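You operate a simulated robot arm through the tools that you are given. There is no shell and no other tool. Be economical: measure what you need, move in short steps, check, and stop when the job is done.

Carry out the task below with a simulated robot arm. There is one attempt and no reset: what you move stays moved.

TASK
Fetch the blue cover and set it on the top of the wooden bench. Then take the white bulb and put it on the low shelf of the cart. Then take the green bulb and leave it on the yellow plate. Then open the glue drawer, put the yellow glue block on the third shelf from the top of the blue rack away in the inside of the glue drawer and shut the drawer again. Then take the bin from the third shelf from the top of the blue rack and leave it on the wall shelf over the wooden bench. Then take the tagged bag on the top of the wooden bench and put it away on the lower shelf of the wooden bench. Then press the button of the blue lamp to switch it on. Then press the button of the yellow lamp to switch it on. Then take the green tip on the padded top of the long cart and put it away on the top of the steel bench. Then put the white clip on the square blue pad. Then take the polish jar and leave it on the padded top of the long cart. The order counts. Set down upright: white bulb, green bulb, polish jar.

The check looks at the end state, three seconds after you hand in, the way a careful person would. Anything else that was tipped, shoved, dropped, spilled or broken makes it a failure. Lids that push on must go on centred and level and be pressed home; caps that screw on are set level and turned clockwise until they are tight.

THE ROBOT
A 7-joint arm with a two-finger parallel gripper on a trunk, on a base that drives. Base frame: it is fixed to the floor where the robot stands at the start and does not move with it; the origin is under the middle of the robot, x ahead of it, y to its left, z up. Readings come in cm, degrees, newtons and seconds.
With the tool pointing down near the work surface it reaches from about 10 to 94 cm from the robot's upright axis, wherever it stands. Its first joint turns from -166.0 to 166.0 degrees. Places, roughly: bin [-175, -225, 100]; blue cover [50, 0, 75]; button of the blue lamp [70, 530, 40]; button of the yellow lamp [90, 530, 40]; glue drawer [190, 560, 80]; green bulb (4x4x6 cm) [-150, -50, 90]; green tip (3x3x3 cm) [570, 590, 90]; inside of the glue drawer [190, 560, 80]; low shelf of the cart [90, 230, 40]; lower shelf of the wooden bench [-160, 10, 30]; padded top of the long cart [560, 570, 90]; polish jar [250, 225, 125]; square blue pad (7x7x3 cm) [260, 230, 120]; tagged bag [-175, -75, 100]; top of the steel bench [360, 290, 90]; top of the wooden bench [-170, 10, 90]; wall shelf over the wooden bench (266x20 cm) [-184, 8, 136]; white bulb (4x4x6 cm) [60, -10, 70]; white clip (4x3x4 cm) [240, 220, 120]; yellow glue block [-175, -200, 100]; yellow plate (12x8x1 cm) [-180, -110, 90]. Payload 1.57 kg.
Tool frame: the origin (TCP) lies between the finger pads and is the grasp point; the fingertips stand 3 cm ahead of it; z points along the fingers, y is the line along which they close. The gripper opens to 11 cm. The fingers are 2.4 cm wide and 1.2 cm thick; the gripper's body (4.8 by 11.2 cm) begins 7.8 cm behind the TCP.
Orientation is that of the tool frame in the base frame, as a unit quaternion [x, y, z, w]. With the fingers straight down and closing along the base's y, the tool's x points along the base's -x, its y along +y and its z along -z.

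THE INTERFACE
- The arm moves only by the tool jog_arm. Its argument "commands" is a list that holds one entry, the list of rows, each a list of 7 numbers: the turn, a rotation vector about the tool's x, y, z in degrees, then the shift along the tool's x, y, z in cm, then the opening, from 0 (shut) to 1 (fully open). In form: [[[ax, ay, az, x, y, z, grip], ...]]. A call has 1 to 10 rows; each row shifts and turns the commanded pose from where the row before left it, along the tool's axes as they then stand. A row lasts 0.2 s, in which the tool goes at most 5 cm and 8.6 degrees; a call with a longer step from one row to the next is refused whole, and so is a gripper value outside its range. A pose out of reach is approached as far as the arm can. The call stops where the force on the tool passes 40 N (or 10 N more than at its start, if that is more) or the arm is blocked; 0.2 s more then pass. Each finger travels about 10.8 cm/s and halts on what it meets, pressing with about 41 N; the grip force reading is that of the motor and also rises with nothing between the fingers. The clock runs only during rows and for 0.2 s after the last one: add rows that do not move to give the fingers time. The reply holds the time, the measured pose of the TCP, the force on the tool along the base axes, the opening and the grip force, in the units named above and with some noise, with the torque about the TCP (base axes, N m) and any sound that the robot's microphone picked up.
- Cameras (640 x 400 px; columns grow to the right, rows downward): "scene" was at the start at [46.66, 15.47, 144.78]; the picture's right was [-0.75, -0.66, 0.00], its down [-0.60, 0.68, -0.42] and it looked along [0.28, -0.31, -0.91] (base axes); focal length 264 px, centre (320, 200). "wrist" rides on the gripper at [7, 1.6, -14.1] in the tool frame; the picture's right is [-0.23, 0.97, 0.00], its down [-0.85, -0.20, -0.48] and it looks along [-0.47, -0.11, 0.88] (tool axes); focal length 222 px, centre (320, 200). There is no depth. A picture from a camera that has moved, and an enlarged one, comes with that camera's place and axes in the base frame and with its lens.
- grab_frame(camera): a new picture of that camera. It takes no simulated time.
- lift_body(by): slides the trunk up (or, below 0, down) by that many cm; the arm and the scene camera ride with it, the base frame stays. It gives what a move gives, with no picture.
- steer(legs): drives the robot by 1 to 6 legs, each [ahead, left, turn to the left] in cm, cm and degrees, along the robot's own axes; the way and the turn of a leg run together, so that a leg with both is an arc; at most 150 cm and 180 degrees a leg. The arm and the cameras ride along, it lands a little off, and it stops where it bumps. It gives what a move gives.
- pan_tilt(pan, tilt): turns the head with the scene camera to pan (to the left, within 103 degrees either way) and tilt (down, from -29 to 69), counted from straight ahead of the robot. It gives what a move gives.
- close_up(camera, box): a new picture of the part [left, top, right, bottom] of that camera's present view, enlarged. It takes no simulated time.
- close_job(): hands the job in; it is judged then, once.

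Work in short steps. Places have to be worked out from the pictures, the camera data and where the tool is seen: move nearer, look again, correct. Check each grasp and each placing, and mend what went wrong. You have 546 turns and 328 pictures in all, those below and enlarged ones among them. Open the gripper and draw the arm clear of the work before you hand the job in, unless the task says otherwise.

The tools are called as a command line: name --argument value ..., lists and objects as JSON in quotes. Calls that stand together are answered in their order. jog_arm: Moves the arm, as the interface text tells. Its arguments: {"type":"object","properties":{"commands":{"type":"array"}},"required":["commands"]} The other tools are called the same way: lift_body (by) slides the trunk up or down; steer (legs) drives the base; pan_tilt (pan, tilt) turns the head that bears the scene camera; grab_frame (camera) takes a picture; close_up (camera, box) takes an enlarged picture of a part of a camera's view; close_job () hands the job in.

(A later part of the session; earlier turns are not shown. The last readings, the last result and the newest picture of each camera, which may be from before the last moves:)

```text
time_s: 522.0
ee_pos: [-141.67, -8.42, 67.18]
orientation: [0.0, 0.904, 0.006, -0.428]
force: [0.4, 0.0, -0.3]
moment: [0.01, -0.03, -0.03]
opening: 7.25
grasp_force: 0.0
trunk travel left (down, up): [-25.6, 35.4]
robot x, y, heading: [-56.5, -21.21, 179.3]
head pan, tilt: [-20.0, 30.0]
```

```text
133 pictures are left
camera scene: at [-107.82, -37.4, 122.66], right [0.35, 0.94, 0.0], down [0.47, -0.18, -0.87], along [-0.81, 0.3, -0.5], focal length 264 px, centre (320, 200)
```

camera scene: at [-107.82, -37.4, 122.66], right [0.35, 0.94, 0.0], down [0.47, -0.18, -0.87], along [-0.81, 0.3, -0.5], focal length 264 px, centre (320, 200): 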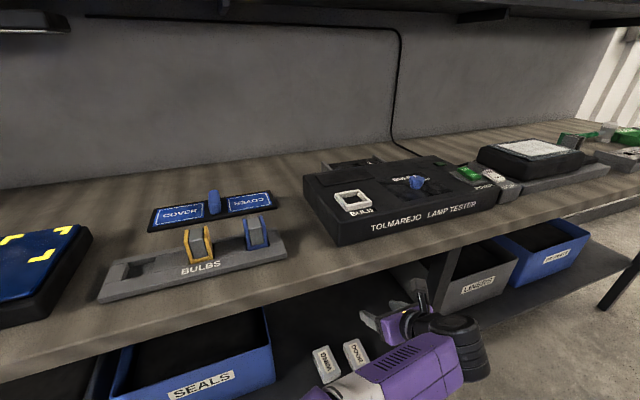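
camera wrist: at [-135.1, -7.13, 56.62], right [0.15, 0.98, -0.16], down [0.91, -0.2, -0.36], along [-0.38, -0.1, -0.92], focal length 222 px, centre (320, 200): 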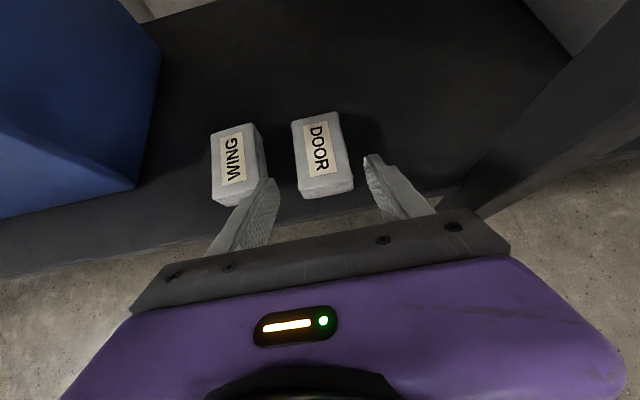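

The drive was refused but the trunk rose under the bench (no contact). I lower 10 cm again and then back out.

lift_body --by -10

steer --legs '[[-38, 0, 0], [0, 0, -89.5], [125, 0, 0], [145, -30, 0], [105, 0, 0]]'

lift_body --by 10

grab_frame --camera "scene"

```text
time_s: 523.3
ee_pos: [-141.68, -8.49, 57.29]
orientation: [0.001, 0.904, 0.007, -0.428]
force: [0.7, 0.2, 0.1]
moment: [-0.04, -0.01, 0.0]
opening: 7.27
grasp_force: 0.1
trunk travel left (down, up): [-15.6, 45.4]
robot x, y, heading: [-56.57, -21.31, 179.0]
head pan, tilt: [-20.0, 30.0]
```

```text
time_s: 547.3
ee_pos: [53.28, 431.23, 57.13]
orientation: [0.654, 0.623, 0.315, -0.291]
force: [-0.8, 0.6, -0.3]
moment: [-0.04, 0.01, -0.01]
opening: 7.25
grasp_force: 0.1
trunk travel left (down, up): [-15.6, 45.4]
robot x, y, heading: [36.73, 346.77, 86.6]
head pan, tilt: [-20.0, 30.0]
```

```text
time_s: 548.6
ee_pos: [53.34, 431.26, 67.05]
orientation: [0.654, 0.623, 0.315, -0.291]
force: [-1.0, -0.4, -0.6]
moment: [-0.02, -0.01, 0.01]
opening: 7.25
grasp_force: 0.1
trunk travel left (down, up): [-25.6, 35.4]
robot x, y, heading: [36.97, 346.76, 86.9]
head pan, tilt: [-20.0, 30.0]
```

```text
132 pictures are left
camera scene: at [22.85, 398.85, 122.66], right [0.92, -0.4, 0.0], down [-0.2, -0.46, -0.87], along [0.34, 0.79, -0.5], focal length 264 px, centre (320, 200)
```

scene: 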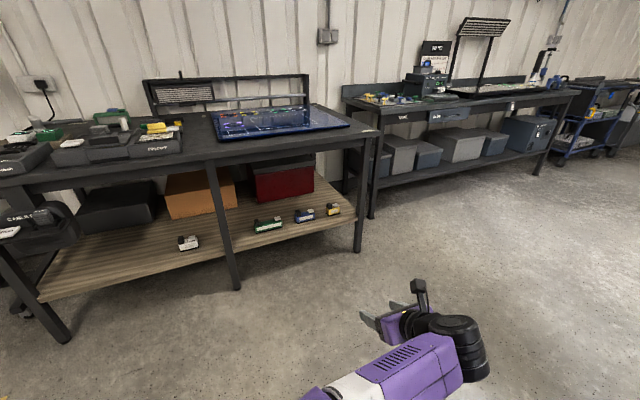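

I zoom in on the lamps.

close_up --camera "scene" --box '[160, 180, 380, 290]'

```text
2.91 times, centred on (270, 235) of scene
camera zoom: at [22.85, 398.85, 122.66], right [0.92, -0.4, 0.0], down [-0.2, -0.46, -0.87], along [0.34, 0.79, -0.5], focal length 767 px, centre (466, 98)
```

zoom: 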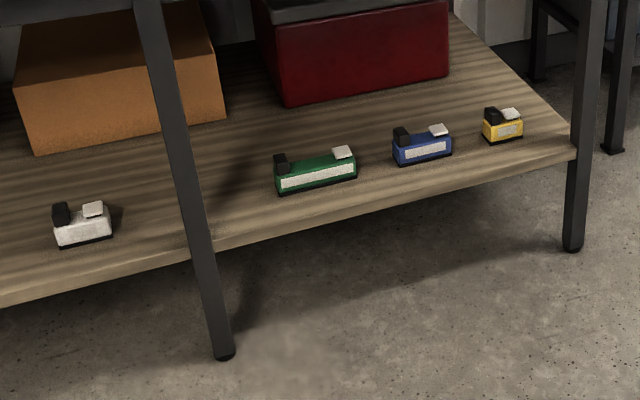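

I approach to about 15 cm from the lamps and look closely to tell which part is the button.

steer --legs '[[0, 0, 3], [60, -14, 0]]'

lift_body --by -10

pan_tilt --pan -15 --tilt 40

grab_frame --camera "scene"

grab_frame --camera "wrist"

```text
time_s: 552.5
ee_pos: [63.22, 492.9, 67.1]
orientation: [0.635, 0.643, 0.306, -0.3]
force: [0.1, -0.2, 0.0]
moment: [-0.01, -0.02, 0.0]
opening: 7.27
grasp_force: 0.0
trunk travel left (down, up): [-25.6, 35.4]
robot x, y, heading: [51.79, 406.98, 89.9]
head pan, tilt: [-20.0, 30.0]
```

```text
time_s: 553.9
ee_pos: [63.3, 492.91, 57.21]
orientation: [0.635, 0.643, 0.305, -0.3]
force: [0.2, 0.3, 0.4]
moment: [0.03, 0.0, -0.01]
opening: 7.24
grasp_force: 0.0
trunk travel left (down, up): [-15.6, 45.4]
robot x, y, heading: [51.75, 407.87, 89.9]
head pan, tilt: [-20.0, 30.0]
```

```text
time_s: 554.6
ee_pos: [63.33, 492.81, 57.27]
orientation: [0.635, 0.643, 0.305, -0.3]
force: [-0.8, 0.4, -0.1]
moment: [0.0, 0.01, 0.02]
opening: 7.29
grasp_force: 0.1
trunk travel left (down, up): [-15.6, 45.4]
robot x, y, heading: [51.33, 407.47, 90.0]
head pan, tilt: [-15.0, 40.0]
```

```text
130 pictures are left
camera scene: at [33.77, 458.5, 111.13], right [0.97, -0.26, 0.0], down [-0.17, -0.62, -0.77], along [0.2, 0.74, -0.64], focal length 264 px, centre (320, 200)
```

scene: 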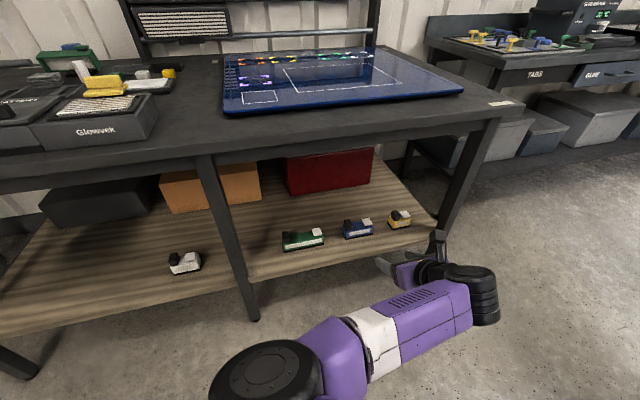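

```text
129 pictures are left
camera wrist: at [64.7, 486.39, 71.62], right [0.98, -0.14, -0.16], down [-0.19, -0.91, -0.36], along [-0.1, 0.38, -0.92], focal length 222 px, centre (320, 200)
```

wrist: 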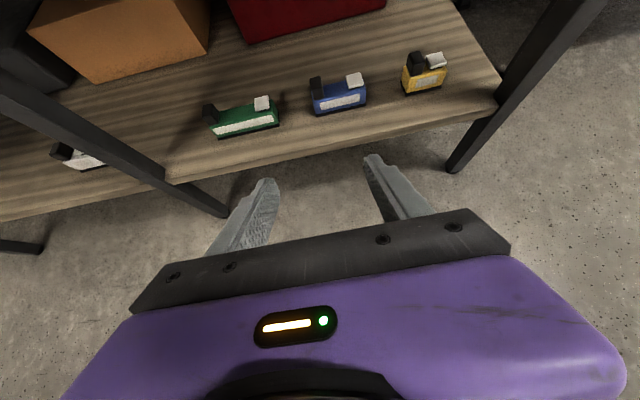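

close_up --camera "wrist" --box '[280, 40, 460, 130]'

close_up --camera "scene" --box '[330, 200, 430, 250]'

```text
3.56 times, centred on (370, 85) of wrist
camera zoom: at [64.7, 486.39, 71.62], right [0.98, -0.14, -0.16], down [-0.19, -0.91, -0.36], along [-0.1, 0.38, -0.92], focal length 790 px, centre (142, 609)
```

zoom: 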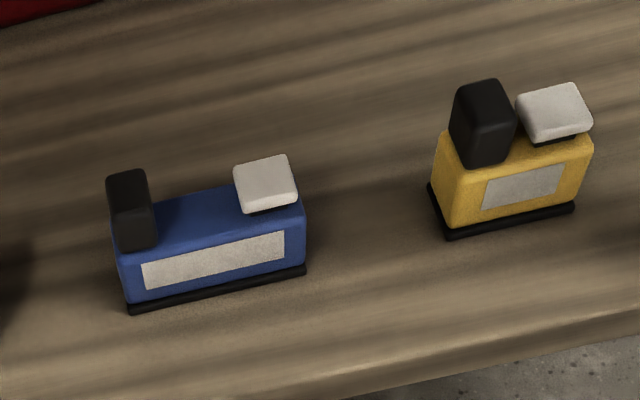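

```text
6.40 times, centred on (380, 225) of scene
camera zoom: at [33.77, 458.5, 111.13], right [0.97, -0.26, 0.0], down [-0.17, -0.62, -0.77], along [0.2, 0.74, -0.64], focal length 1687 px, centre (-64, 40)
```

zoom: 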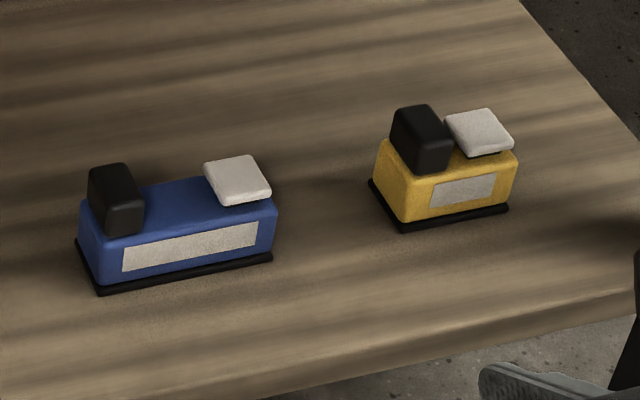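

The white raised cap on each lamp is the push button: blue ≈[72.2,527.1,35.8], yellow ≈[90.0,528.4,34.8]. I close the fingers and move in above the blue one.

jog_arm --commands '[[[0, 0, 0, 0, 0, 0, 0.3], [0, 0, 0, 0, 0, 0, 0], [0, 0, 0, 0, 0, 0, 0], [0, 0, 0, 0, 0, 0, 0]]]'

steer --legs '[[25, -9, 0]]'

lift_body --by -10

grab_frame --camera "wrist"

grab_frame --camera "scene"

```text
time_s: 555.6
ee_pos: [63.29, 492.89, 57.13]
orientation: [0.635, 0.643, 0.305, -0.3]
force: [-0.4, -0.6, -0.6]
moment: [-0.02, 0.0, -0.01]
opening: 0.0
grasp_force: 20.8
trunk travel left (down, up): [-15.6, 45.4]
robot x, y, heading: [51.27, 407.54, 89.9]
head pan, tilt: [-15.0, 40.0]
```

```text
time_s: 557.5
ee_pos: [72.62, 518.76, 57.16]
orientation: [0.636, 0.642, 0.306, -0.299]
force: [0.4, 0.2, -0.2]
moment: [0.01, 0.02, -0.01]
opening: 0.01
grasp_force: 21.3
trunk travel left (down, up): [-15.6, 45.4]
robot x, y, heading: [60.7, 433.49, 89.7]
head pan, tilt: [-15.0, 40.0]
```

```text
time_s: 558.9
ee_pos: [72.59, 518.83, 47.23]
orientation: [0.636, 0.642, 0.306, -0.3]
force: [0.3, -0.3, -0.7]
moment: [-0.04, 0.01, -0.02]
opening: 0.0
grasp_force: 21.4
trunk travel left (down, up): [-5.6, 55.4]
robot x, y, heading: [60.69, 433.47, 89.7]
head pan, tilt: [-15.0, 40.0]
```

```text
126 pictures are left
camera wrist: at [74.04, 512.3, 61.62], right [0.98, -0.14, -0.16], down [-0.19, -0.91, -0.36], along [-0.1, 0.38, -0.92], focal length 222 px, centre (320, 200)
```

wrist: 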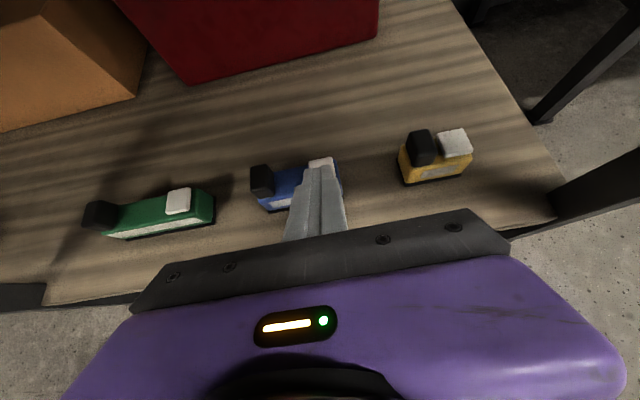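

```text
125 pictures are left
camera scene: at [43.1, 484.42, 101.13], right [0.97, -0.26, 0.0], down [-0.17, -0.62, -0.77], along [0.2, 0.74, -0.64], focal length 264 px, centre (320, 200)
```

scene: 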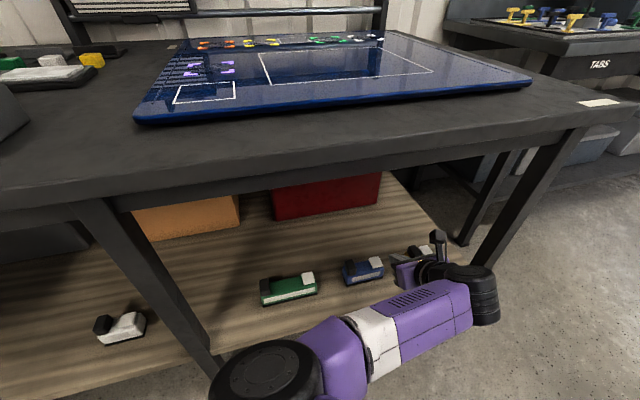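

Position above the blue button refined to y≈527.8. I approach to just above it.

jog_arm --commands '[[[0, 0, 0, 0.3, 0.2, 2.96, 0], [0, 0, 0, 0.3, 0, 2.96, 0], [0, 0, 0, 0.3, 0, 2.96, 0], [0, 0, 0, 0, 0, 0, 0]]]'

close_up --camera "wrist" --box '[220, 100, 440, 230]'

close_up --camera "scene" --box '[320, 220, 480, 310]'

```text
time_s: 559.9
ee_pos: [72.89, 526.2, 42.18]
orientation: [0.635, 0.643, 0.304, -0.3]
force: [-0.6, 0.1, -0.9]
moment: [-0.01, 0.01, 0.0]
opening: 0.0
grasp_force: 21.1
trunk travel left (down, up): [-5.6, 55.4]
robot x, y, heading: [60.83, 433.84, 89.9]
head pan, tilt: [-15.0, 40.0]
```

```text
2.91 times, centred on (330, 165) of wrist
camera zoom: at [74.38, 519.78, 56.6], right [0.98, -0.14, -0.16], down [-0.19, -0.91, -0.36], along [-0.1, 0.38, -0.92], focal length 646 px, centre (291, 302)
```

zoom: 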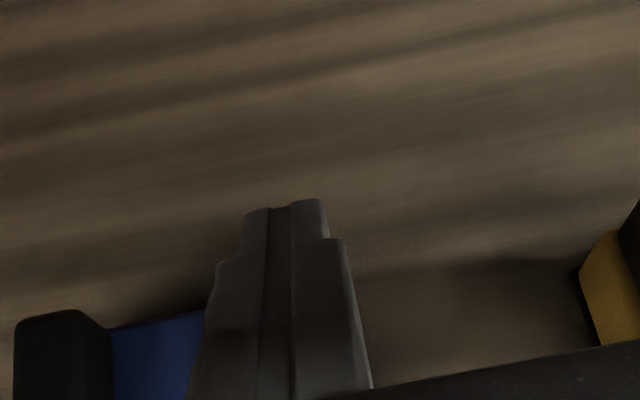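

```text
4.00 times, centred on (400, 265) of scene
camera zoom: at [43.1, 484.42, 101.13], right [0.97, -0.26, 0.0], down [-0.17, -0.62, -0.77], along [0.2, 0.74, -0.64], focal length 1054 px, centre (0, -60)
```

zoom: 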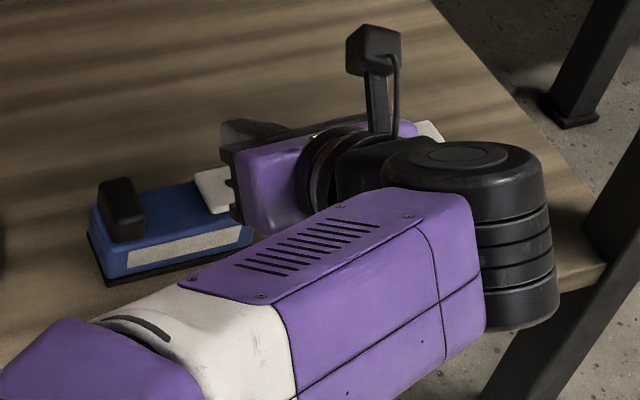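

Button refined to ≈[71.8,527.2]. I steepen the tool by 15° (so the tip corner lands on it), shift −1 cm in x, and press down.

jog_arm --commands '[[[0, -7.5, 0, 0, -0.5, 0, 0], [0, -7.5, 0, 0, -0.5, 0, 0], [0, 0, 0, 0, 0, 0, 0]]]'

close_up --camera "wrist" --box '[220, 100, 440, 230]'

close_up --camera "scene" --box '[320, 220, 480, 310]'

```text
time_s: 560.6
ee_pos: [71.9, 526.23, 42.24]
orientation: [0.671, 0.675, 0.219, -0.213]
force: [0.0, 0.0, -0.5]
moment: [0.0, -0.01, 0.0]
opening: 0.01
grasp_force: 21.3
trunk travel left (down, up): [-5.6, 55.4]
robot x, y, heading: [61.09, 433.85, 90.0]
head pan, tilt: [-15.0, 40.0]
```

```text
2.91 times, centred on (330, 165) of wrist
camera zoom: at [73.35, 523.64, 57.83], right [0.98, -0.18, -0.12], down [-0.19, -0.97, -0.11], along [-0.1, 0.13, -0.99], focal length 646 px, centre (291, 302)
```

zoom: 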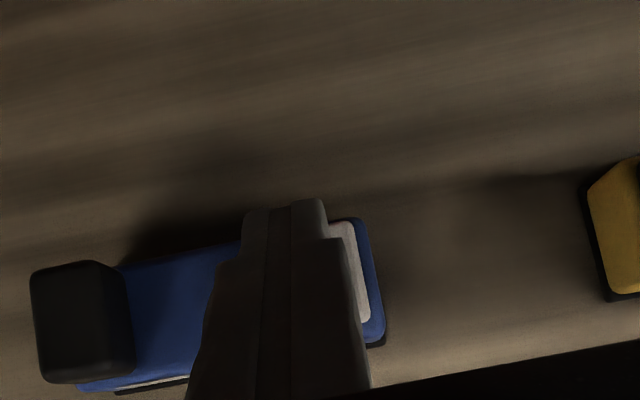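

```text
4.00 times, centred on (400, 265) of scene
camera zoom: at [43.1, 484.42, 101.13], right [0.97, -0.26, 0.0], down [-0.17, -0.62, -0.77], along [0.2, 0.74, -0.64], focal length 1054 px, centre (0, -60)
```

zoom: 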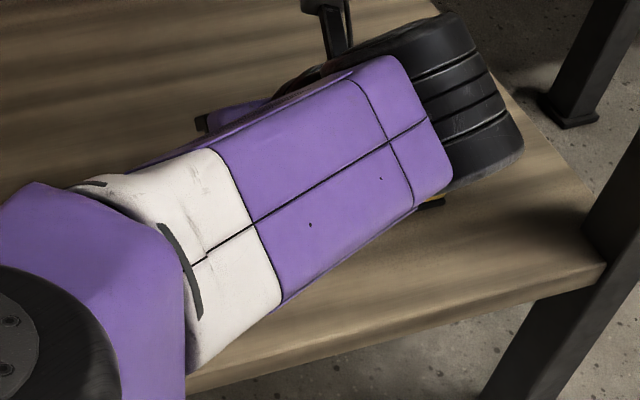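

The button's right part shows beside the finger; centre ≈[72.6,527.3]. I shift +0.6 in x and press down in small steps.

jog_arm --commands '[[[0, 0, 0, 0, 0.6, 0, 0], [0, 0, 0, -0.82, 0, 1.15, 0], [0, 0, 0, -0.29, 0, 0.41, 0], [0, 0, 0, -0.29, 0, 0.41, 0], [0, 0, 0, -0.29, 0, 0.41, 0], [0, 0, 0, -0.17, 0, 0.25, 0], [0, 0, 0, -0.17, 0, 0.25, 0], [0, 0, 0, -0.17, 0, 0.25, 0]]]'

grab_frame --camera "wrist"

```text
time_s: 562.5
ee_pos: [72.41, 526.4, 38.52]
orientation: [0.67, 0.676, 0.22, -0.214]
force: [0.2, -2.7, 7.0]
moment: [-0.03, 0.02, 0.0]
opening: 0.01
grasp_force: 21.3
trunk travel left (down, up): [-5.6, 55.4]
robot x, y, heading: [60.99, 433.59, 89.9]
head pan, tilt: [-15.0, 40.0]
heard: click
```

```text
120 pictures are left
camera wrist: at [73.84, 523.76, 54.14], right [0.98, -0.18, -0.12], down [-0.19, -0.97, -0.11], along [-0.1, 0.13, -0.99], focal length 222 px, centre (320, 200)
```

wrist: 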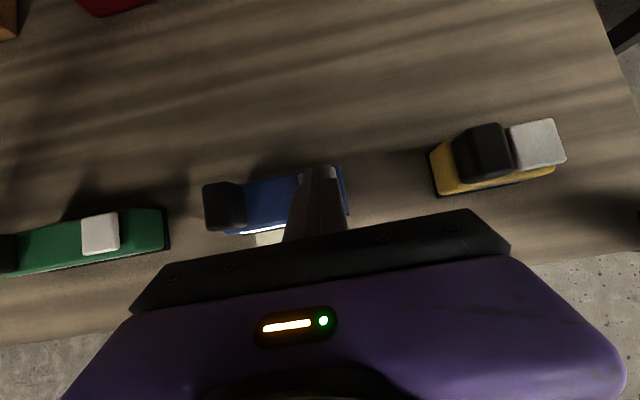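

Click heard and the blue lamp lights. I rise 5 cm and check it stays on.

jog_arm --commands '[[[0, 0, 0, 1.15, 0, -1.64, 0], [0, 0, 0, 1.72, 0, -2.46, 0], [0, 0, 0, 0, 0, 0, 0]]]'

grab_frame --camera "wrist"

```text
time_s: 563.2
ee_pos: [72.38, 526.3, 43.55]
orientation: [0.67, 0.676, 0.219, -0.214]
force: [-0.5, 0.5, 0.3]
moment: [-0.03, 0.02, 0.02]
opening: 0.0
grasp_force: 21.1
trunk travel left (down, up): [-5.6, 55.4]
robot x, y, heading: [60.95, 433.5, 89.9]
head pan, tilt: [-15.0, 40.0]
```

```text
119 pictures are left
camera wrist: at [73.84, 523.75, 59.14], right [0.98, -0.18, -0.12], down [-0.19, -0.97, -0.11], along [-0.1, 0.13, -0.99], focal length 222 px, centre (320, 200)
```

wrist: 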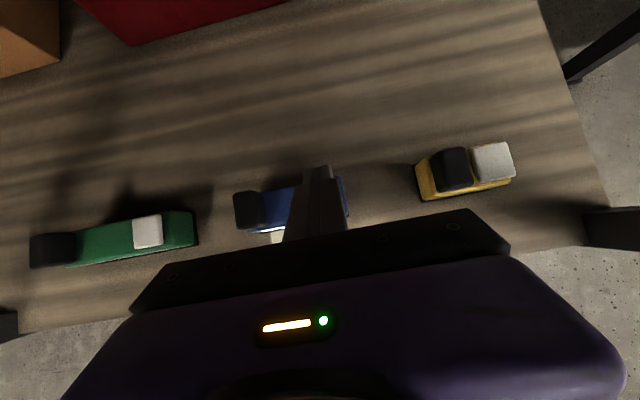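

Blue stays lit. The bench's right front leg (x≈99–103) is close to where the wrist would go for yellow, so I yaw the tool 25° to swing the wrist left, then strafe in steps.

jog_arm --commands '[[[0, 0, 0, 0.86, 0, -1.23, 0], [-4.78, 0, 6.83, 0, 0, 0, 0], [-4.78, 0, 6.83, 0, 0, 0, 0], [-4.78, 0, 6.83, 0, 0, 0, 0], [0, 0, 0, 0, 0, 0, 0]]]'

steer --legs '[[0, -8, 0]]'

grab_frame --camera "wrist"

grab_frame --camera "scene"

```text
time_s: 564.5
ee_pos: [72.46, 526.3, 45.02]
orientation: [0.801, 0.513, 0.261, -0.164]
force: [0.8, 0.1, -0.5]
moment: [-0.03, 0.01, 0.02]
opening: 0.02
grasp_force: 21.7
trunk travel left (down, up): [-5.6, 55.4]
robot x, y, heading: [60.6, 433.57, 90.0]
head pan, tilt: [-15.0, 40.0]
```

```text
time_s: 565.5
ee_pos: [80.19, 526.32, 44.93]
orientation: [0.8, 0.515, 0.261, -0.164]
force: [0.2, -0.1, -0.2]
moment: [-0.04, 0.03, 0.02]
opening: 0.01
grasp_force: 21.6
trunk travel left (down, up): [-5.6, 55.4]
robot x, y, heading: [69.05, 433.32, 89.9]
head pan, tilt: [-15.0, 40.0]
```

```text
118 pictures are left
camera wrist: at [80.53, 523.23, 60.55], right [0.81, -0.58, -0.13], down [-0.59, -0.8, -0.11], along [-0.04, 0.17, -0.99], focal length 222 px, centre (320, 200)
```

wrist: 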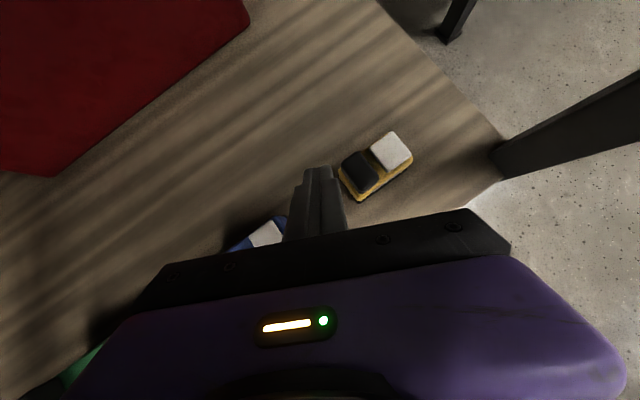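

```text
117 pictures are left
camera scene: at [50.95, 484.41, 101.13], right [0.97, -0.26, 0.0], down [-0.17, -0.62, -0.77], along [0.2, 0.74, -0.64], focal length 264 px, centre (320, 200)
```

scene: 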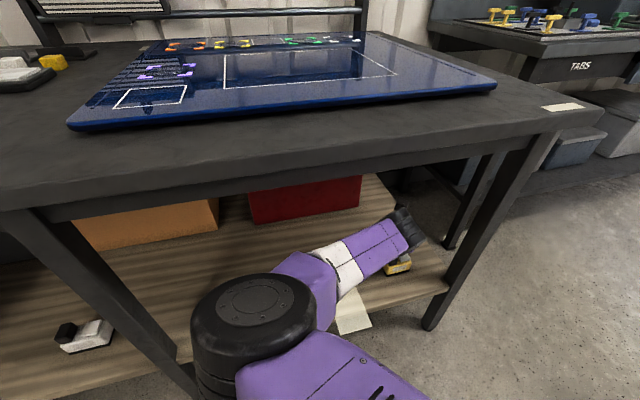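

Yellow button ≈[89.5,527.5]. Strafe 9 cm more.

steer --legs '[[0.4, -9, 0]]'

grab_frame --camera "wrist"

close_up --camera "wrist" --box '[220, 100, 440, 230]'

```text
time_s: 566.6
ee_pos: [89.47, 526.66, 44.86]
orientation: [0.801, 0.513, 0.261, -0.164]
force: [0.1, 0.3, 0.3]
moment: [-0.01, -0.01, 0.05]
opening: 0.0
grasp_force: 21.2
trunk travel left (down, up): [-5.6, 55.4]
robot x, y, heading: [77.83, 433.92, 90.0]
head pan, tilt: [-15.0, 40.0]
```

```text
116 pictures are left
camera wrist: at [89.69, 523.59, 60.55], right [0.81, -0.58, -0.13], down [-0.59, -0.8, -0.11], along [-0.04, 0.17, -0.99], focal length 222 px, centre (320, 200)
```

wrist: 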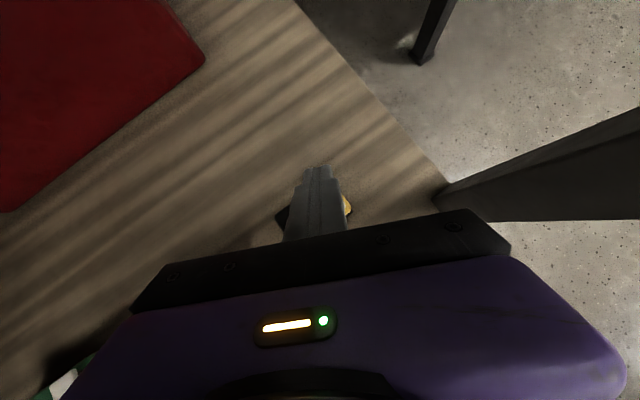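

```text
2.91 times, centred on (330, 165) of wrist
camera zoom: at [89.69, 523.59, 60.55], right [0.81, -0.58, -0.13], down [-0.59, -0.8, -0.11], along [-0.04, 0.17, -0.99], focal length 646 px, centre (291, 302)
```

zoom: 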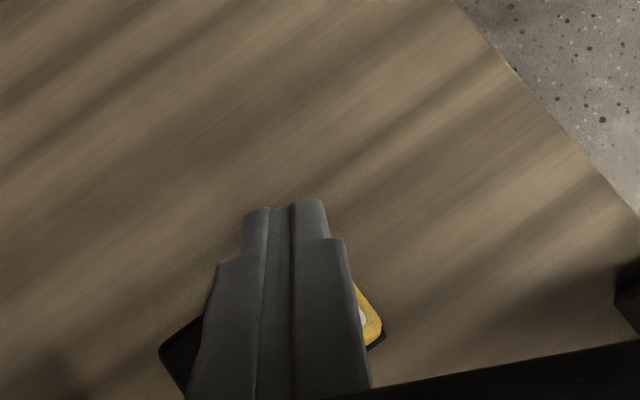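

The computed contact point coincides with the button. Press down in small steps.

jog_arm --commands '[[[0, 0, 0, -1.15, 0.2, 1.64, 0], [0, 0, 0, -1.15, 0, 1.64, 0], [0, 0, 0, -0.29, 0, 0.41, 0], [0, 0, 0, -0.29, 0, 0.41, 0], [0, 0, 0, -0.23, 0, 0.33, 0], [0, 0, 0, -0.17, 0, 0.25, 0]]]'

```text
time_s: 568.0
ee_pos: [89.77, 526.61, 39.13]
orientation: [0.801, 0.513, 0.262, -0.164]
force: [-0.6, 0.7, 0.1]
moment: [0.0, -0.01, 0.02]
opening: 0.0
grasp_force: 21.7
trunk travel left (down, up): [-5.6, 55.4]
robot x, y, heading: [78.12, 433.63, 89.9]
head pan, tilt: [-15.0, 40.0]
```

jog_arm --commands '[[[0, 0, 0, -0.17, 0, 0.25, 0], [0, 0, 0, -0.17, 0, 0.25, 0], [0, 0, 0, -0.17, 0, 0.25, 0], [0, 0, 0, -0.17, 0, 0.25, 0]]]'

close_up --camera "wrist" --box '[220, 100, 440, 230]'

```text
time_s: 569.0
ee_pos: [89.76, 526.75, 38.43]
orientation: [0.801, 0.512, 0.263, -0.164]
force: [-1.6, -6.3, 20.7]
moment: [-0.05, -0.03, 0.05]
opening: 0.0
grasp_force: 21.2
trunk travel left (down, up): [-5.6, 55.4]
robot x, y, heading: [77.54, 434.21, 89.8]
head pan, tilt: [-15.0, 40.0]
heard: click
```

```text
2.91 times, centred on (330, 165) of wrist
camera zoom: at [89.95, 523.63, 53.92], right [0.81, -0.58, -0.13], down [-0.59, -0.8, -0.12], along [-0.03, 0.17, -0.98], focal length 646 px, centre (291, 302)
```

zoom: 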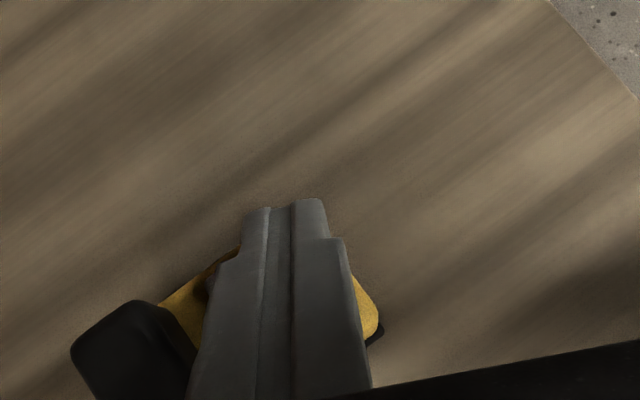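

Click. I rise straight up 6 cm and back away, then check both lamps.

jog_arm --commands '[[[0, 0, 0, 1.15, 0, -1.64, 0], [0, 0, 0, 1.72, 0, -2.46, 0], [0, 0, 0, 1.15, 0, -1.64, 0], [0, 0, 0, 0, 0, 0, 0]]]'

steer --legs '[[0, 8, 0], [-35, 0, 0]]'

grab_frame --camera "scene"

close_up --camera "scene" --box '[300, 160, 480, 280]'

```text
time_s: 570.0
ee_pos: [89.9, 526.82, 45.13]
orientation: [0.801, 0.514, 0.26, -0.164]
force: [-0.3, 0.8, -0.5]
moment: [-0.01, -0.01, -0.02]
opening: 0.0
grasp_force: 21.2
trunk travel left (down, up): [-5.6, 55.4]
robot x, y, heading: [77.66, 433.7, 89.8]
head pan, tilt: [-15.0, 40.0]
```

```text
time_s: 573.0
ee_pos: [82.4, 490.82, 45.09]
orientation: [0.803, 0.509, 0.261, -0.164]
force: [-0.5, 0.4, 0.2]
moment: [-0.02, 0.01, -0.01]
opening: 0.0
grasp_force: 21.7
trunk travel left (down, up): [-5.6, 55.4]
robot x, y, heading: [69.49, 398.38, 89.7]
head pan, tilt: [-15.0, 40.0]
```

```text
113 pictures are left
camera scene: at [52.25, 449.18, 101.13], right [0.96, -0.27, 0.0], down [-0.17, -0.62, -0.77], along [0.21, 0.74, -0.64], focal length 264 px, centre (320, 200)
```

scene: 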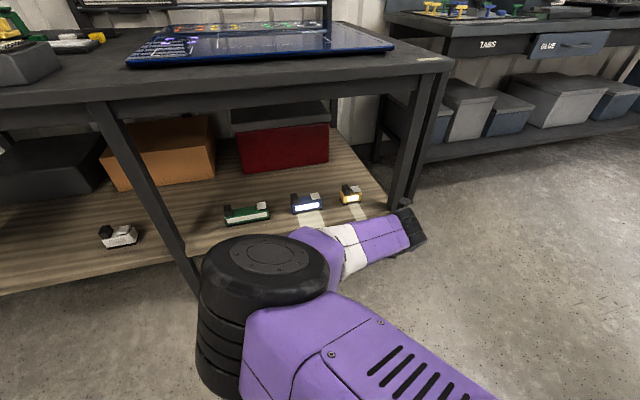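

```text
3.33 times, centred on (390, 220) of scene
camera zoom: at [52.25, 449.18, 101.13], right [0.96, -0.27, 0.0], down [-0.17, -0.62, -0.77], along [0.21, 0.74, -0.64], focal length 878 px, centre (87, 133)
```

zoom: 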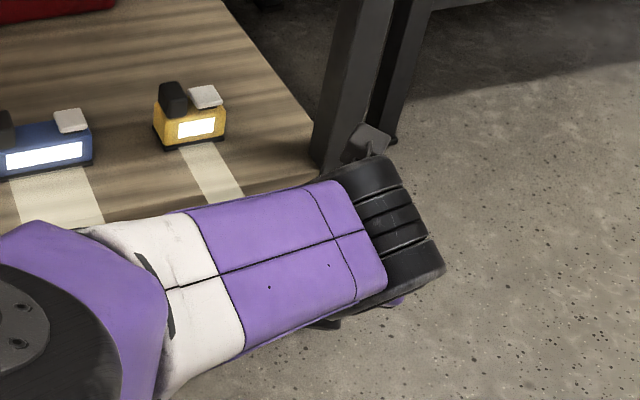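

Both lamps are on. Next the green tip on the long cart: I raise the trunk, turn to face +x and look.

lift_body --by 40

steer --legs '[[0, 0, -89.7]]'

lift_body --by 14

pan_tilt --pan 5 --tilt 15

grab_frame --camera "scene"

```text
time_s: 576.8
ee_pos: [82.4, 490.84, 85.14]
orientation: [0.803, 0.51, 0.262, -0.163]
force: [0.4, -0.4, 0.2]
moment: [0.02, 0.01, 0.02]
opening: 0.0
grasp_force: 21.2
trunk travel left (down, up): [-45.6, 15.4]
robot x, y, heading: [69.22, 397.88, 89.5]
head pan, tilt: [-15.0, 40.0]
```

```text
time_s: 580.9
ee_pos: [162.77, 388.3, 85.08]
orientation: [0.932, -0.192, 0.301, 0.066]
force: [0.0, 0.2, -0.6]
moment: [0.02, -0.02, 0.02]
opening: 0.0
grasp_force: 21.5
trunk travel left (down, up): [-45.6, 15.4]
robot x, y, heading: [69.45, 398.16, 1.3]
head pan, tilt: [-15.0, 40.0]
```

```text
time_s: 582.6
ee_pos: [162.65, 388.3, 99.06]
orientation: [0.932, -0.192, 0.301, 0.064]
force: [0.7, -0.5, 0.3]
moment: [0.0, 0.01, -0.02]
opening: 0.0
grasp_force: 21.1
trunk travel left (down, up): [-59.6, 1.4]
robot x, y, heading: [69.73, 398.27, 1.1]
head pan, tilt: [-15.0, 40.0]
```

```text
time_s: 583.5
ee_pos: [162.76, 388.36, 99.12]
orientation: [0.932, -0.192, 0.301, 0.065]
force: [0.1, 0.1, 0.0]
moment: [-0.01, 0.0, 0.0]
opening: 0.02
grasp_force: 21.3
trunk travel left (down, up): [-59.6, 1.4]
robot x, y, heading: [69.7, 398.05, 1.2]
head pan, tilt: [5.0, 15.0]
```

```text
111 pictures are left
camera scene: at [121.03, 420.06, 159.07], right [0.11, -0.99, 0.0], down [-0.26, -0.03, -0.97], along [0.96, 0.11, -0.26], focal length 264 px, centre (320, 200)
```

scene: 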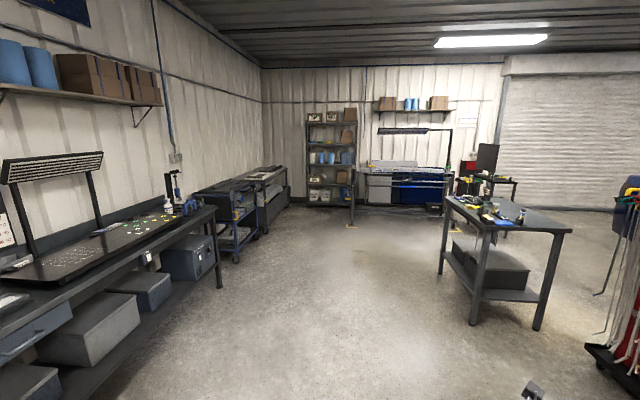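

close_up --camera "scene" --box '[180, 140, 360, 270]'

close_up --camera "scene" --box '[420, 140, 600, 340]'

```text
3.08 times, centred on (270, 205) of scene
camera zoom: at [121.03, 420.06, 159.07], right [0.11, -0.99, 0.0], down [-0.26, -0.03, -0.97], along [0.96, 0.11, -0.26], focal length 811 px, centre (474, 185)
```

zoom: 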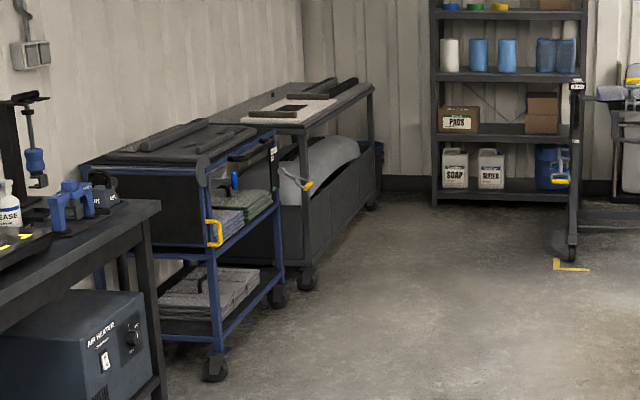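

```text
2.00 times, centred on (510, 240) of scene
camera zoom: at [121.03, 420.06, 159.07], right [0.11, -0.99, 0.0], down [-0.26, -0.03, -0.97], along [0.96, 0.11, -0.26], focal length 527 px, centre (-60, 120)
```

zoom: 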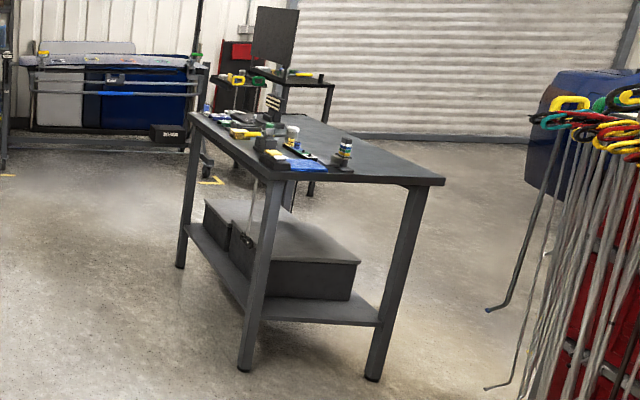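

Steel bench top spans x 308–400, y 265–322. Long cart front is at y≈533. I undo the tool yaw and drive along y≈425 to x≈535.

jog_arm --commands '[[[4.78, 0, -6.83, 0, 0, 0, 0.5], [4.78, 0, -6.83, 0, 0, 0, 0.5], [4.78, 0, -6.83, 0, 0, 0, 0.5], [0, 0, 0, 0, 0, 0, 0.5]]]'

steer --legs '[[145, 8, 0], [145, 8, 0], [145, 8, 0], [25, 0, 0]]'

steer --legs '[[0, 0, 88]]'

pan_tilt --pan 0 --tilt 30

grab_frame --camera "scene"

```text
time_s: 584.5
ee_pos: [162.69, 388.44, 99.06]
orientation: [0.952, 0.016, 0.306, 0.001]
force: [-0.1, -0.2, -0.4]
moment: [0.01, 0.0, 0.0]
opening: 5.5
grasp_force: 0.1
trunk travel left (down, up): [-59.6, 1.4]
robot x, y, heading: [69.83, 398.07, 1.1]
head pan, tilt: [5.0, 15.0]
```

```text
time_s: 602.7
ee_pos: [539.92, 408.76, 99.36]
orientation: [0.955, -0.005, 0.298, 0.011]
force: [-25.4, 5.9, 26.8]
moment: [1.12, 0.47, 1.0]
opening: 5.95
grasp_force: 2.6
trunk travel left (down, up): [-59.6, 1.4]
robot x, y, heading: [447.9, 423.17, -1.5]
head pan, tilt: [5.0, 15.0]
stopped in leg 3: the force on the tool passed its limit at 348 N (the readings are from after the stop); the commanded pose is now the measured one
```

```text
time_s: 603.6
ee_pos: [539.92, 409.91, 99.31]
orientation: [0.955, -0.001, 0.297, 0.02]
force: [-6.6, -2.8, 8.4]
moment: [0.1, 0.1, 0.07]
opening: 5.2
grasp_force: 0.1
trunk travel left (down, up): [-59.6, 1.4]
robot x, y, heading: [448.0, 423.16, 0.4]
head pan, tilt: [5.0, 15.0]
stopped in leg 1: the force on the tool passed its limit at 52 N (the readings are from after the stop); the commanded pose is now the measured one
```

```text
time_s: 604.4
ee_pos: [539.95, 410.06, 99.37]
orientation: [0.955, 0.0, 0.296, 0.019]
force: [-8.9, -5.3, 11.8]
moment: [0.13, 0.12, 0.06]
opening: 4.96
grasp_force: 0.1
trunk travel left (down, up): [-59.6, 1.4]
robot x, y, heading: [448.21, 423.0, 0.4]
head pan, tilt: [0.0, 30.0]
```

```text
108 pictures are left
camera scene: at [499.8, 443.59, 156.7], right [0.01, -1.0, 0.0], down [-0.5, 0.0, -0.87], along [0.87, 0.01, -0.5], focal length 264 px, centre (320, 200)
```

scene: 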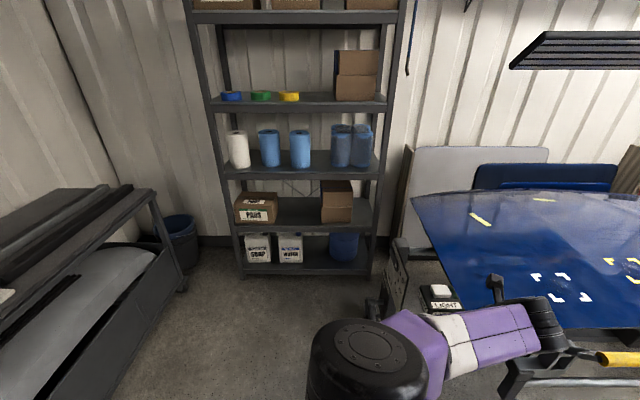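

The hand ran into a panel stand at x≈540. I back away immediately and inspect for displacement.

steer --legs '[[-20, 0, 0]]'

pan_tilt --pan -25 --tilt 30

grab_frame --camera "scene"

grab_frame --camera "wrist"

```text
time_s: 606.0
ee_pos: [520.12, 409.69, 99.31]
orientation: [0.955, -0.001, 0.296, 0.019]
force: [-1.0, -0.1, 0.1]
moment: [-0.02, 0.01, 0.02]
opening: 5.47
grasp_force: 0.0
trunk travel left (down, up): [-59.6, 1.4]
robot x, y, heading: [428.45, 423.04, 0.1]
head pan, tilt: [0.0, 30.0]
```

```text
time_s: 606.8
ee_pos: [519.97, 409.7, 99.28]
orientation: [0.954, -0.002, 0.298, 0.02]
force: [-0.6, 0.5, 0.1]
moment: [-0.03, 0.02, -0.02]
opening: 5.49
grasp_force: 0.0
trunk travel left (down, up): [-59.6, 1.4]
robot x, y, heading: [428.38, 423.3, 0.2]
head pan, tilt: [-25.0, 30.0]
```

```text
107 pictures are left
camera scene: at [479.12, 439.48, 156.66], right [-0.42, -0.91, 0.0], down [-0.45, 0.21, -0.87], along [0.79, -0.36, -0.5], focal length 264 px, centre (320, 200)
```

scene: 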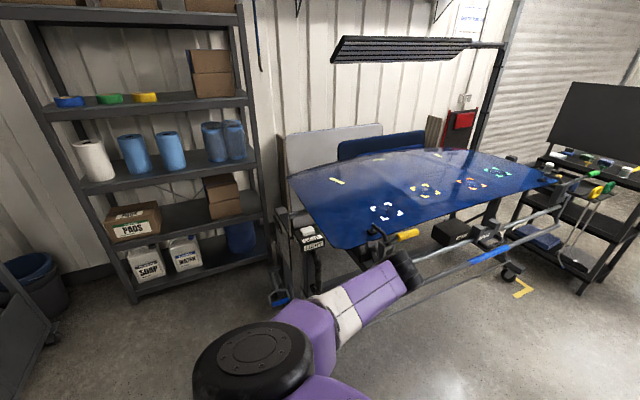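

```text
106 pictures are left
camera wrist: at [517.64, 408.61, 115.01], right [-0.2, -0.98, -0.09], down [-0.97, 0.21, -0.1], along [0.12, 0.07, -0.99], focal length 222 px, centre (320, 200)
```

wrist: 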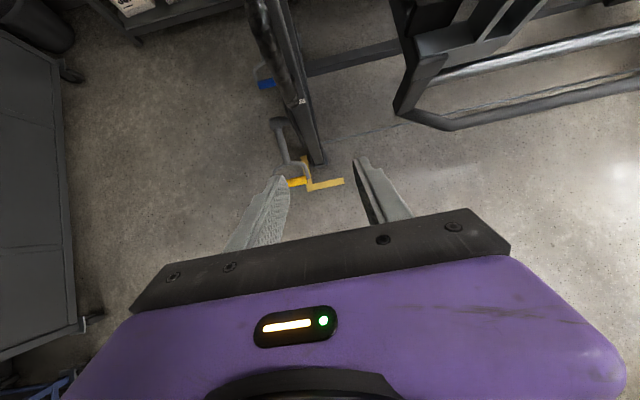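

The stand looks unmoved (its foot still sits at the yellow floor mark). I turn toward the long cart, raise the hand, and proceed between stand and cart.

steer --legs '[[-15, 0, 0], [0, 0, 90]]'

jog_arm --commands '[[[0, 0, 0, 2.3, 0, -3.28, 0.5], [0, 0, 0, 2.3, 0, -3.28, 0.5], [0, 0, 0, 2.3, 0, -3.28, 0.5], [0, 0, 0, 2.3, 0, -3.28, 0.5], [0, 0, 0, 0, 0, 0, 0.5]]]'

pan_tilt --pan -30 --tilt 30

grab_frame --camera "scene"

```text
time_s: 612.0
ee_pos: [426.11, 514.85, 99.23]
orientation: [0.673, 0.677, 0.223, -0.197]
force: [-0.8, 0.2, -0.5]
moment: [0.0, 0.02, 0.0]
opening: 5.5
grasp_force: 0.0
trunk travel left (down, up): [-59.6, 1.4]
robot x, y, heading: [413.7, 422.8, 90.6]
head pan, tilt: [-25.0, 30.0]
```

```text
time_s: 613.2
ee_pos: [425.52, 514.81, 115.02]
orientation: [0.674, 0.677, 0.223, -0.196]
force: [0.0, 0.4, 0.4]
moment: [0.01, 0.0, -0.03]
opening: 5.48
grasp_force: 0.0
trunk travel left (down, up): [-59.6, 1.4]
robot x, y, heading: [413.5, 423.11, 90.6]
head pan, tilt: [-25.0, 30.0]
```

```text
time_s: 613.9
ee_pos: [425.48, 514.84, 115.05]
orientation: [0.674, 0.677, 0.224, -0.196]
force: [-0.6, -0.1, -0.3]
moment: [0.0, 0.02, -0.02]
opening: 5.49
grasp_force: 0.0
trunk travel left (down, up): [-59.6, 1.4]
robot x, y, heading: [413.27, 423.08, 90.7]
head pan, tilt: [-30.0, 30.0]
```

```text
105 pictures are left
camera scene: at [397.27, 473.49, 156.66], right [0.87, -0.49, 0.0], down [-0.25, -0.44, -0.87], along [0.42, 0.75, -0.5], focal length 264 px, centre (320, 200)
```

scene: 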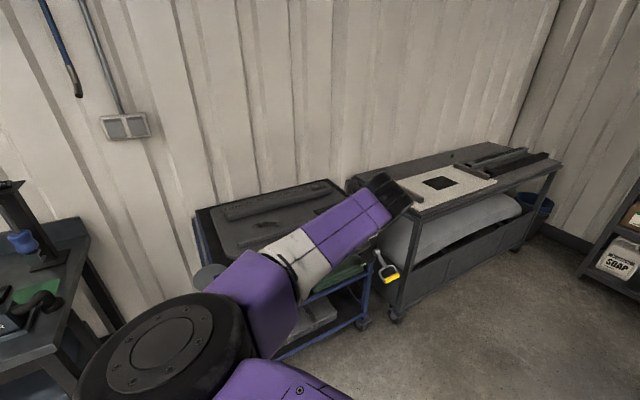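

close_up --camera "scene" --box '[380, 130, 570, 230]'

```text
3.37 times, centred on (475, 180) of scene
camera zoom: at [397.27, 473.49, 156.66], right [0.87, -0.49, 0.0], down [-0.25, -0.44, -0.87], along [0.42, 0.75, -0.5], focal length 888 px, centre (-202, 267)
```

zoom: 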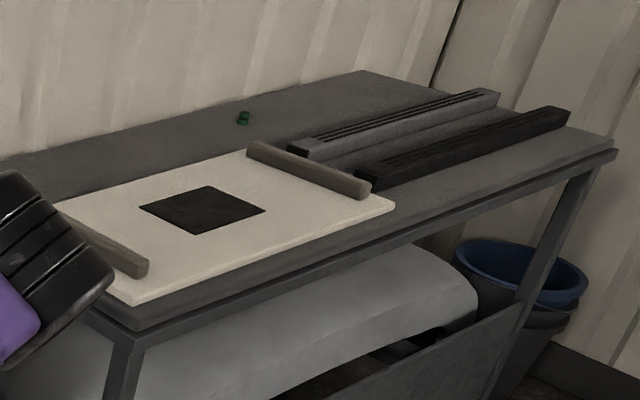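

Green tip at ≈[566,582,89]. I drive ahead to y≈488 then right to x≈554.

steer --legs '[[64, 0, 0], [0, -140, 0]]'

pan_tilt --pan -10 --tilt 45

grab_frame --camera "scene"

grab_frame --camera "wrist"

```text
time_s: 624.2
ee_pos: [565.72, 580.86, 114.98]
orientation: [0.671, 0.679, 0.222, -0.197]
force: [0.3, 0.3, -0.1]
moment: [0.0, 0.03, 0.0]
opening: 5.52
grasp_force: 0.1
trunk travel left (down, up): [-59.6, 1.4]
robot x, y, heading: [554.11, 489.27, 91.2]
head pan, tilt: [-30.0, 30.0]
```

```text
time_s: 625.0
ee_pos: [565.83, 580.81, 114.95]
orientation: [0.672, 0.679, 0.222, -0.196]
force: [0.5, 0.2, 0.5]
moment: [-0.02, 0.0, 0.01]
opening: 5.5
grasp_force: 0.1
trunk travel left (down, up): [-59.6, 1.4]
robot x, y, heading: [554.16, 488.76, 91.0]
head pan, tilt: [-10.0, 45.0]
```

```text
103 pictures are left
camera scene: at [534.73, 539.4, 154.41], right [0.99, -0.16, 0.0], down [-0.11, -0.7, -0.71], along [0.11, 0.7, -0.71], focal length 264 px, centre (320, 200)
```

scene: 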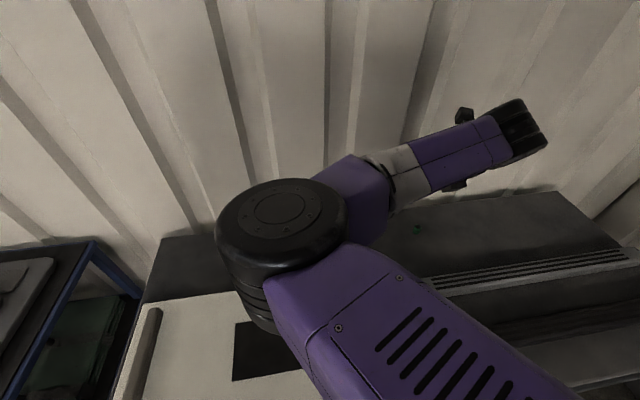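

```text
102 pictures are left
camera wrist: at [566.79, 578.51, 130.69], right [0.98, -0.19, -0.09], down [-0.2, -0.98, -0.1], along [-0.07, 0.11, -0.99], focal length 222 px, centre (320, 200)
```

wrist: 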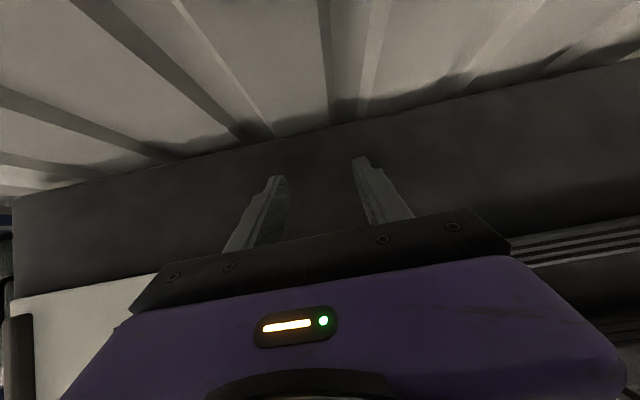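

The tip is hidden behind the fingers in the wrist view. I back 10 cm to see it from the wrist camera.

steer --legs '[[-10, 0, -1]]'

grab_frame --camera "wrist"

close_up --camera "scene" --box '[360, 180, 520, 280]'

```text
time_s: 626.1
ee_pos: [567.66, 570.33, 114.96]
orientation: [0.678, 0.672, 0.225, -0.195]
force: [-0.1, -0.1, -0.5]
moment: [0.02, 0.0, 0.01]
opening: 5.51
grasp_force: 0.0
trunk travel left (down, up): [-59.6, 1.4]
robot x, y, heading: [554.22, 478.72, 89.9]
head pan, tilt: [-10.0, 45.0]
```

```text
101 pictures are left
camera wrist: at [568.56, 568.06, 130.67], right [0.97, -0.21, -0.09], down [-0.22, -0.97, -0.1], along [-0.07, 0.12, -0.99], focal length 222 px, centre (320, 200)
```

wrist: 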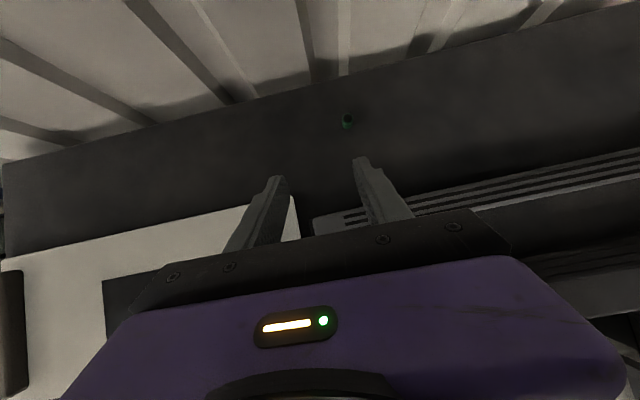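

```text
4.00 times, centred on (440, 230) of scene
camera zoom: at [535.76, 529.57, 154.39], right [0.98, -0.18, 0.0], down [-0.12, -0.7, -0.71], along [0.12, 0.7, -0.71], focal length 1054 px, centre (-160, 80)
```

zoom: 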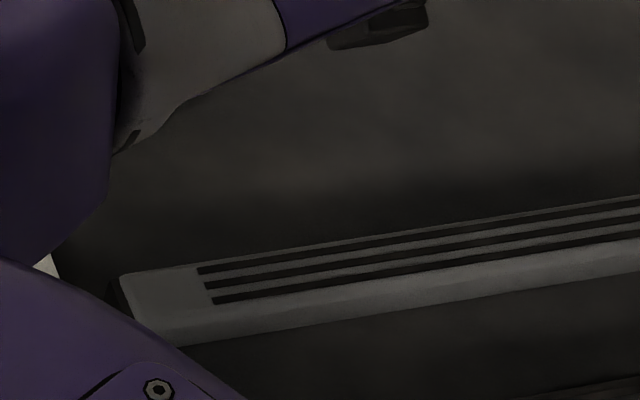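

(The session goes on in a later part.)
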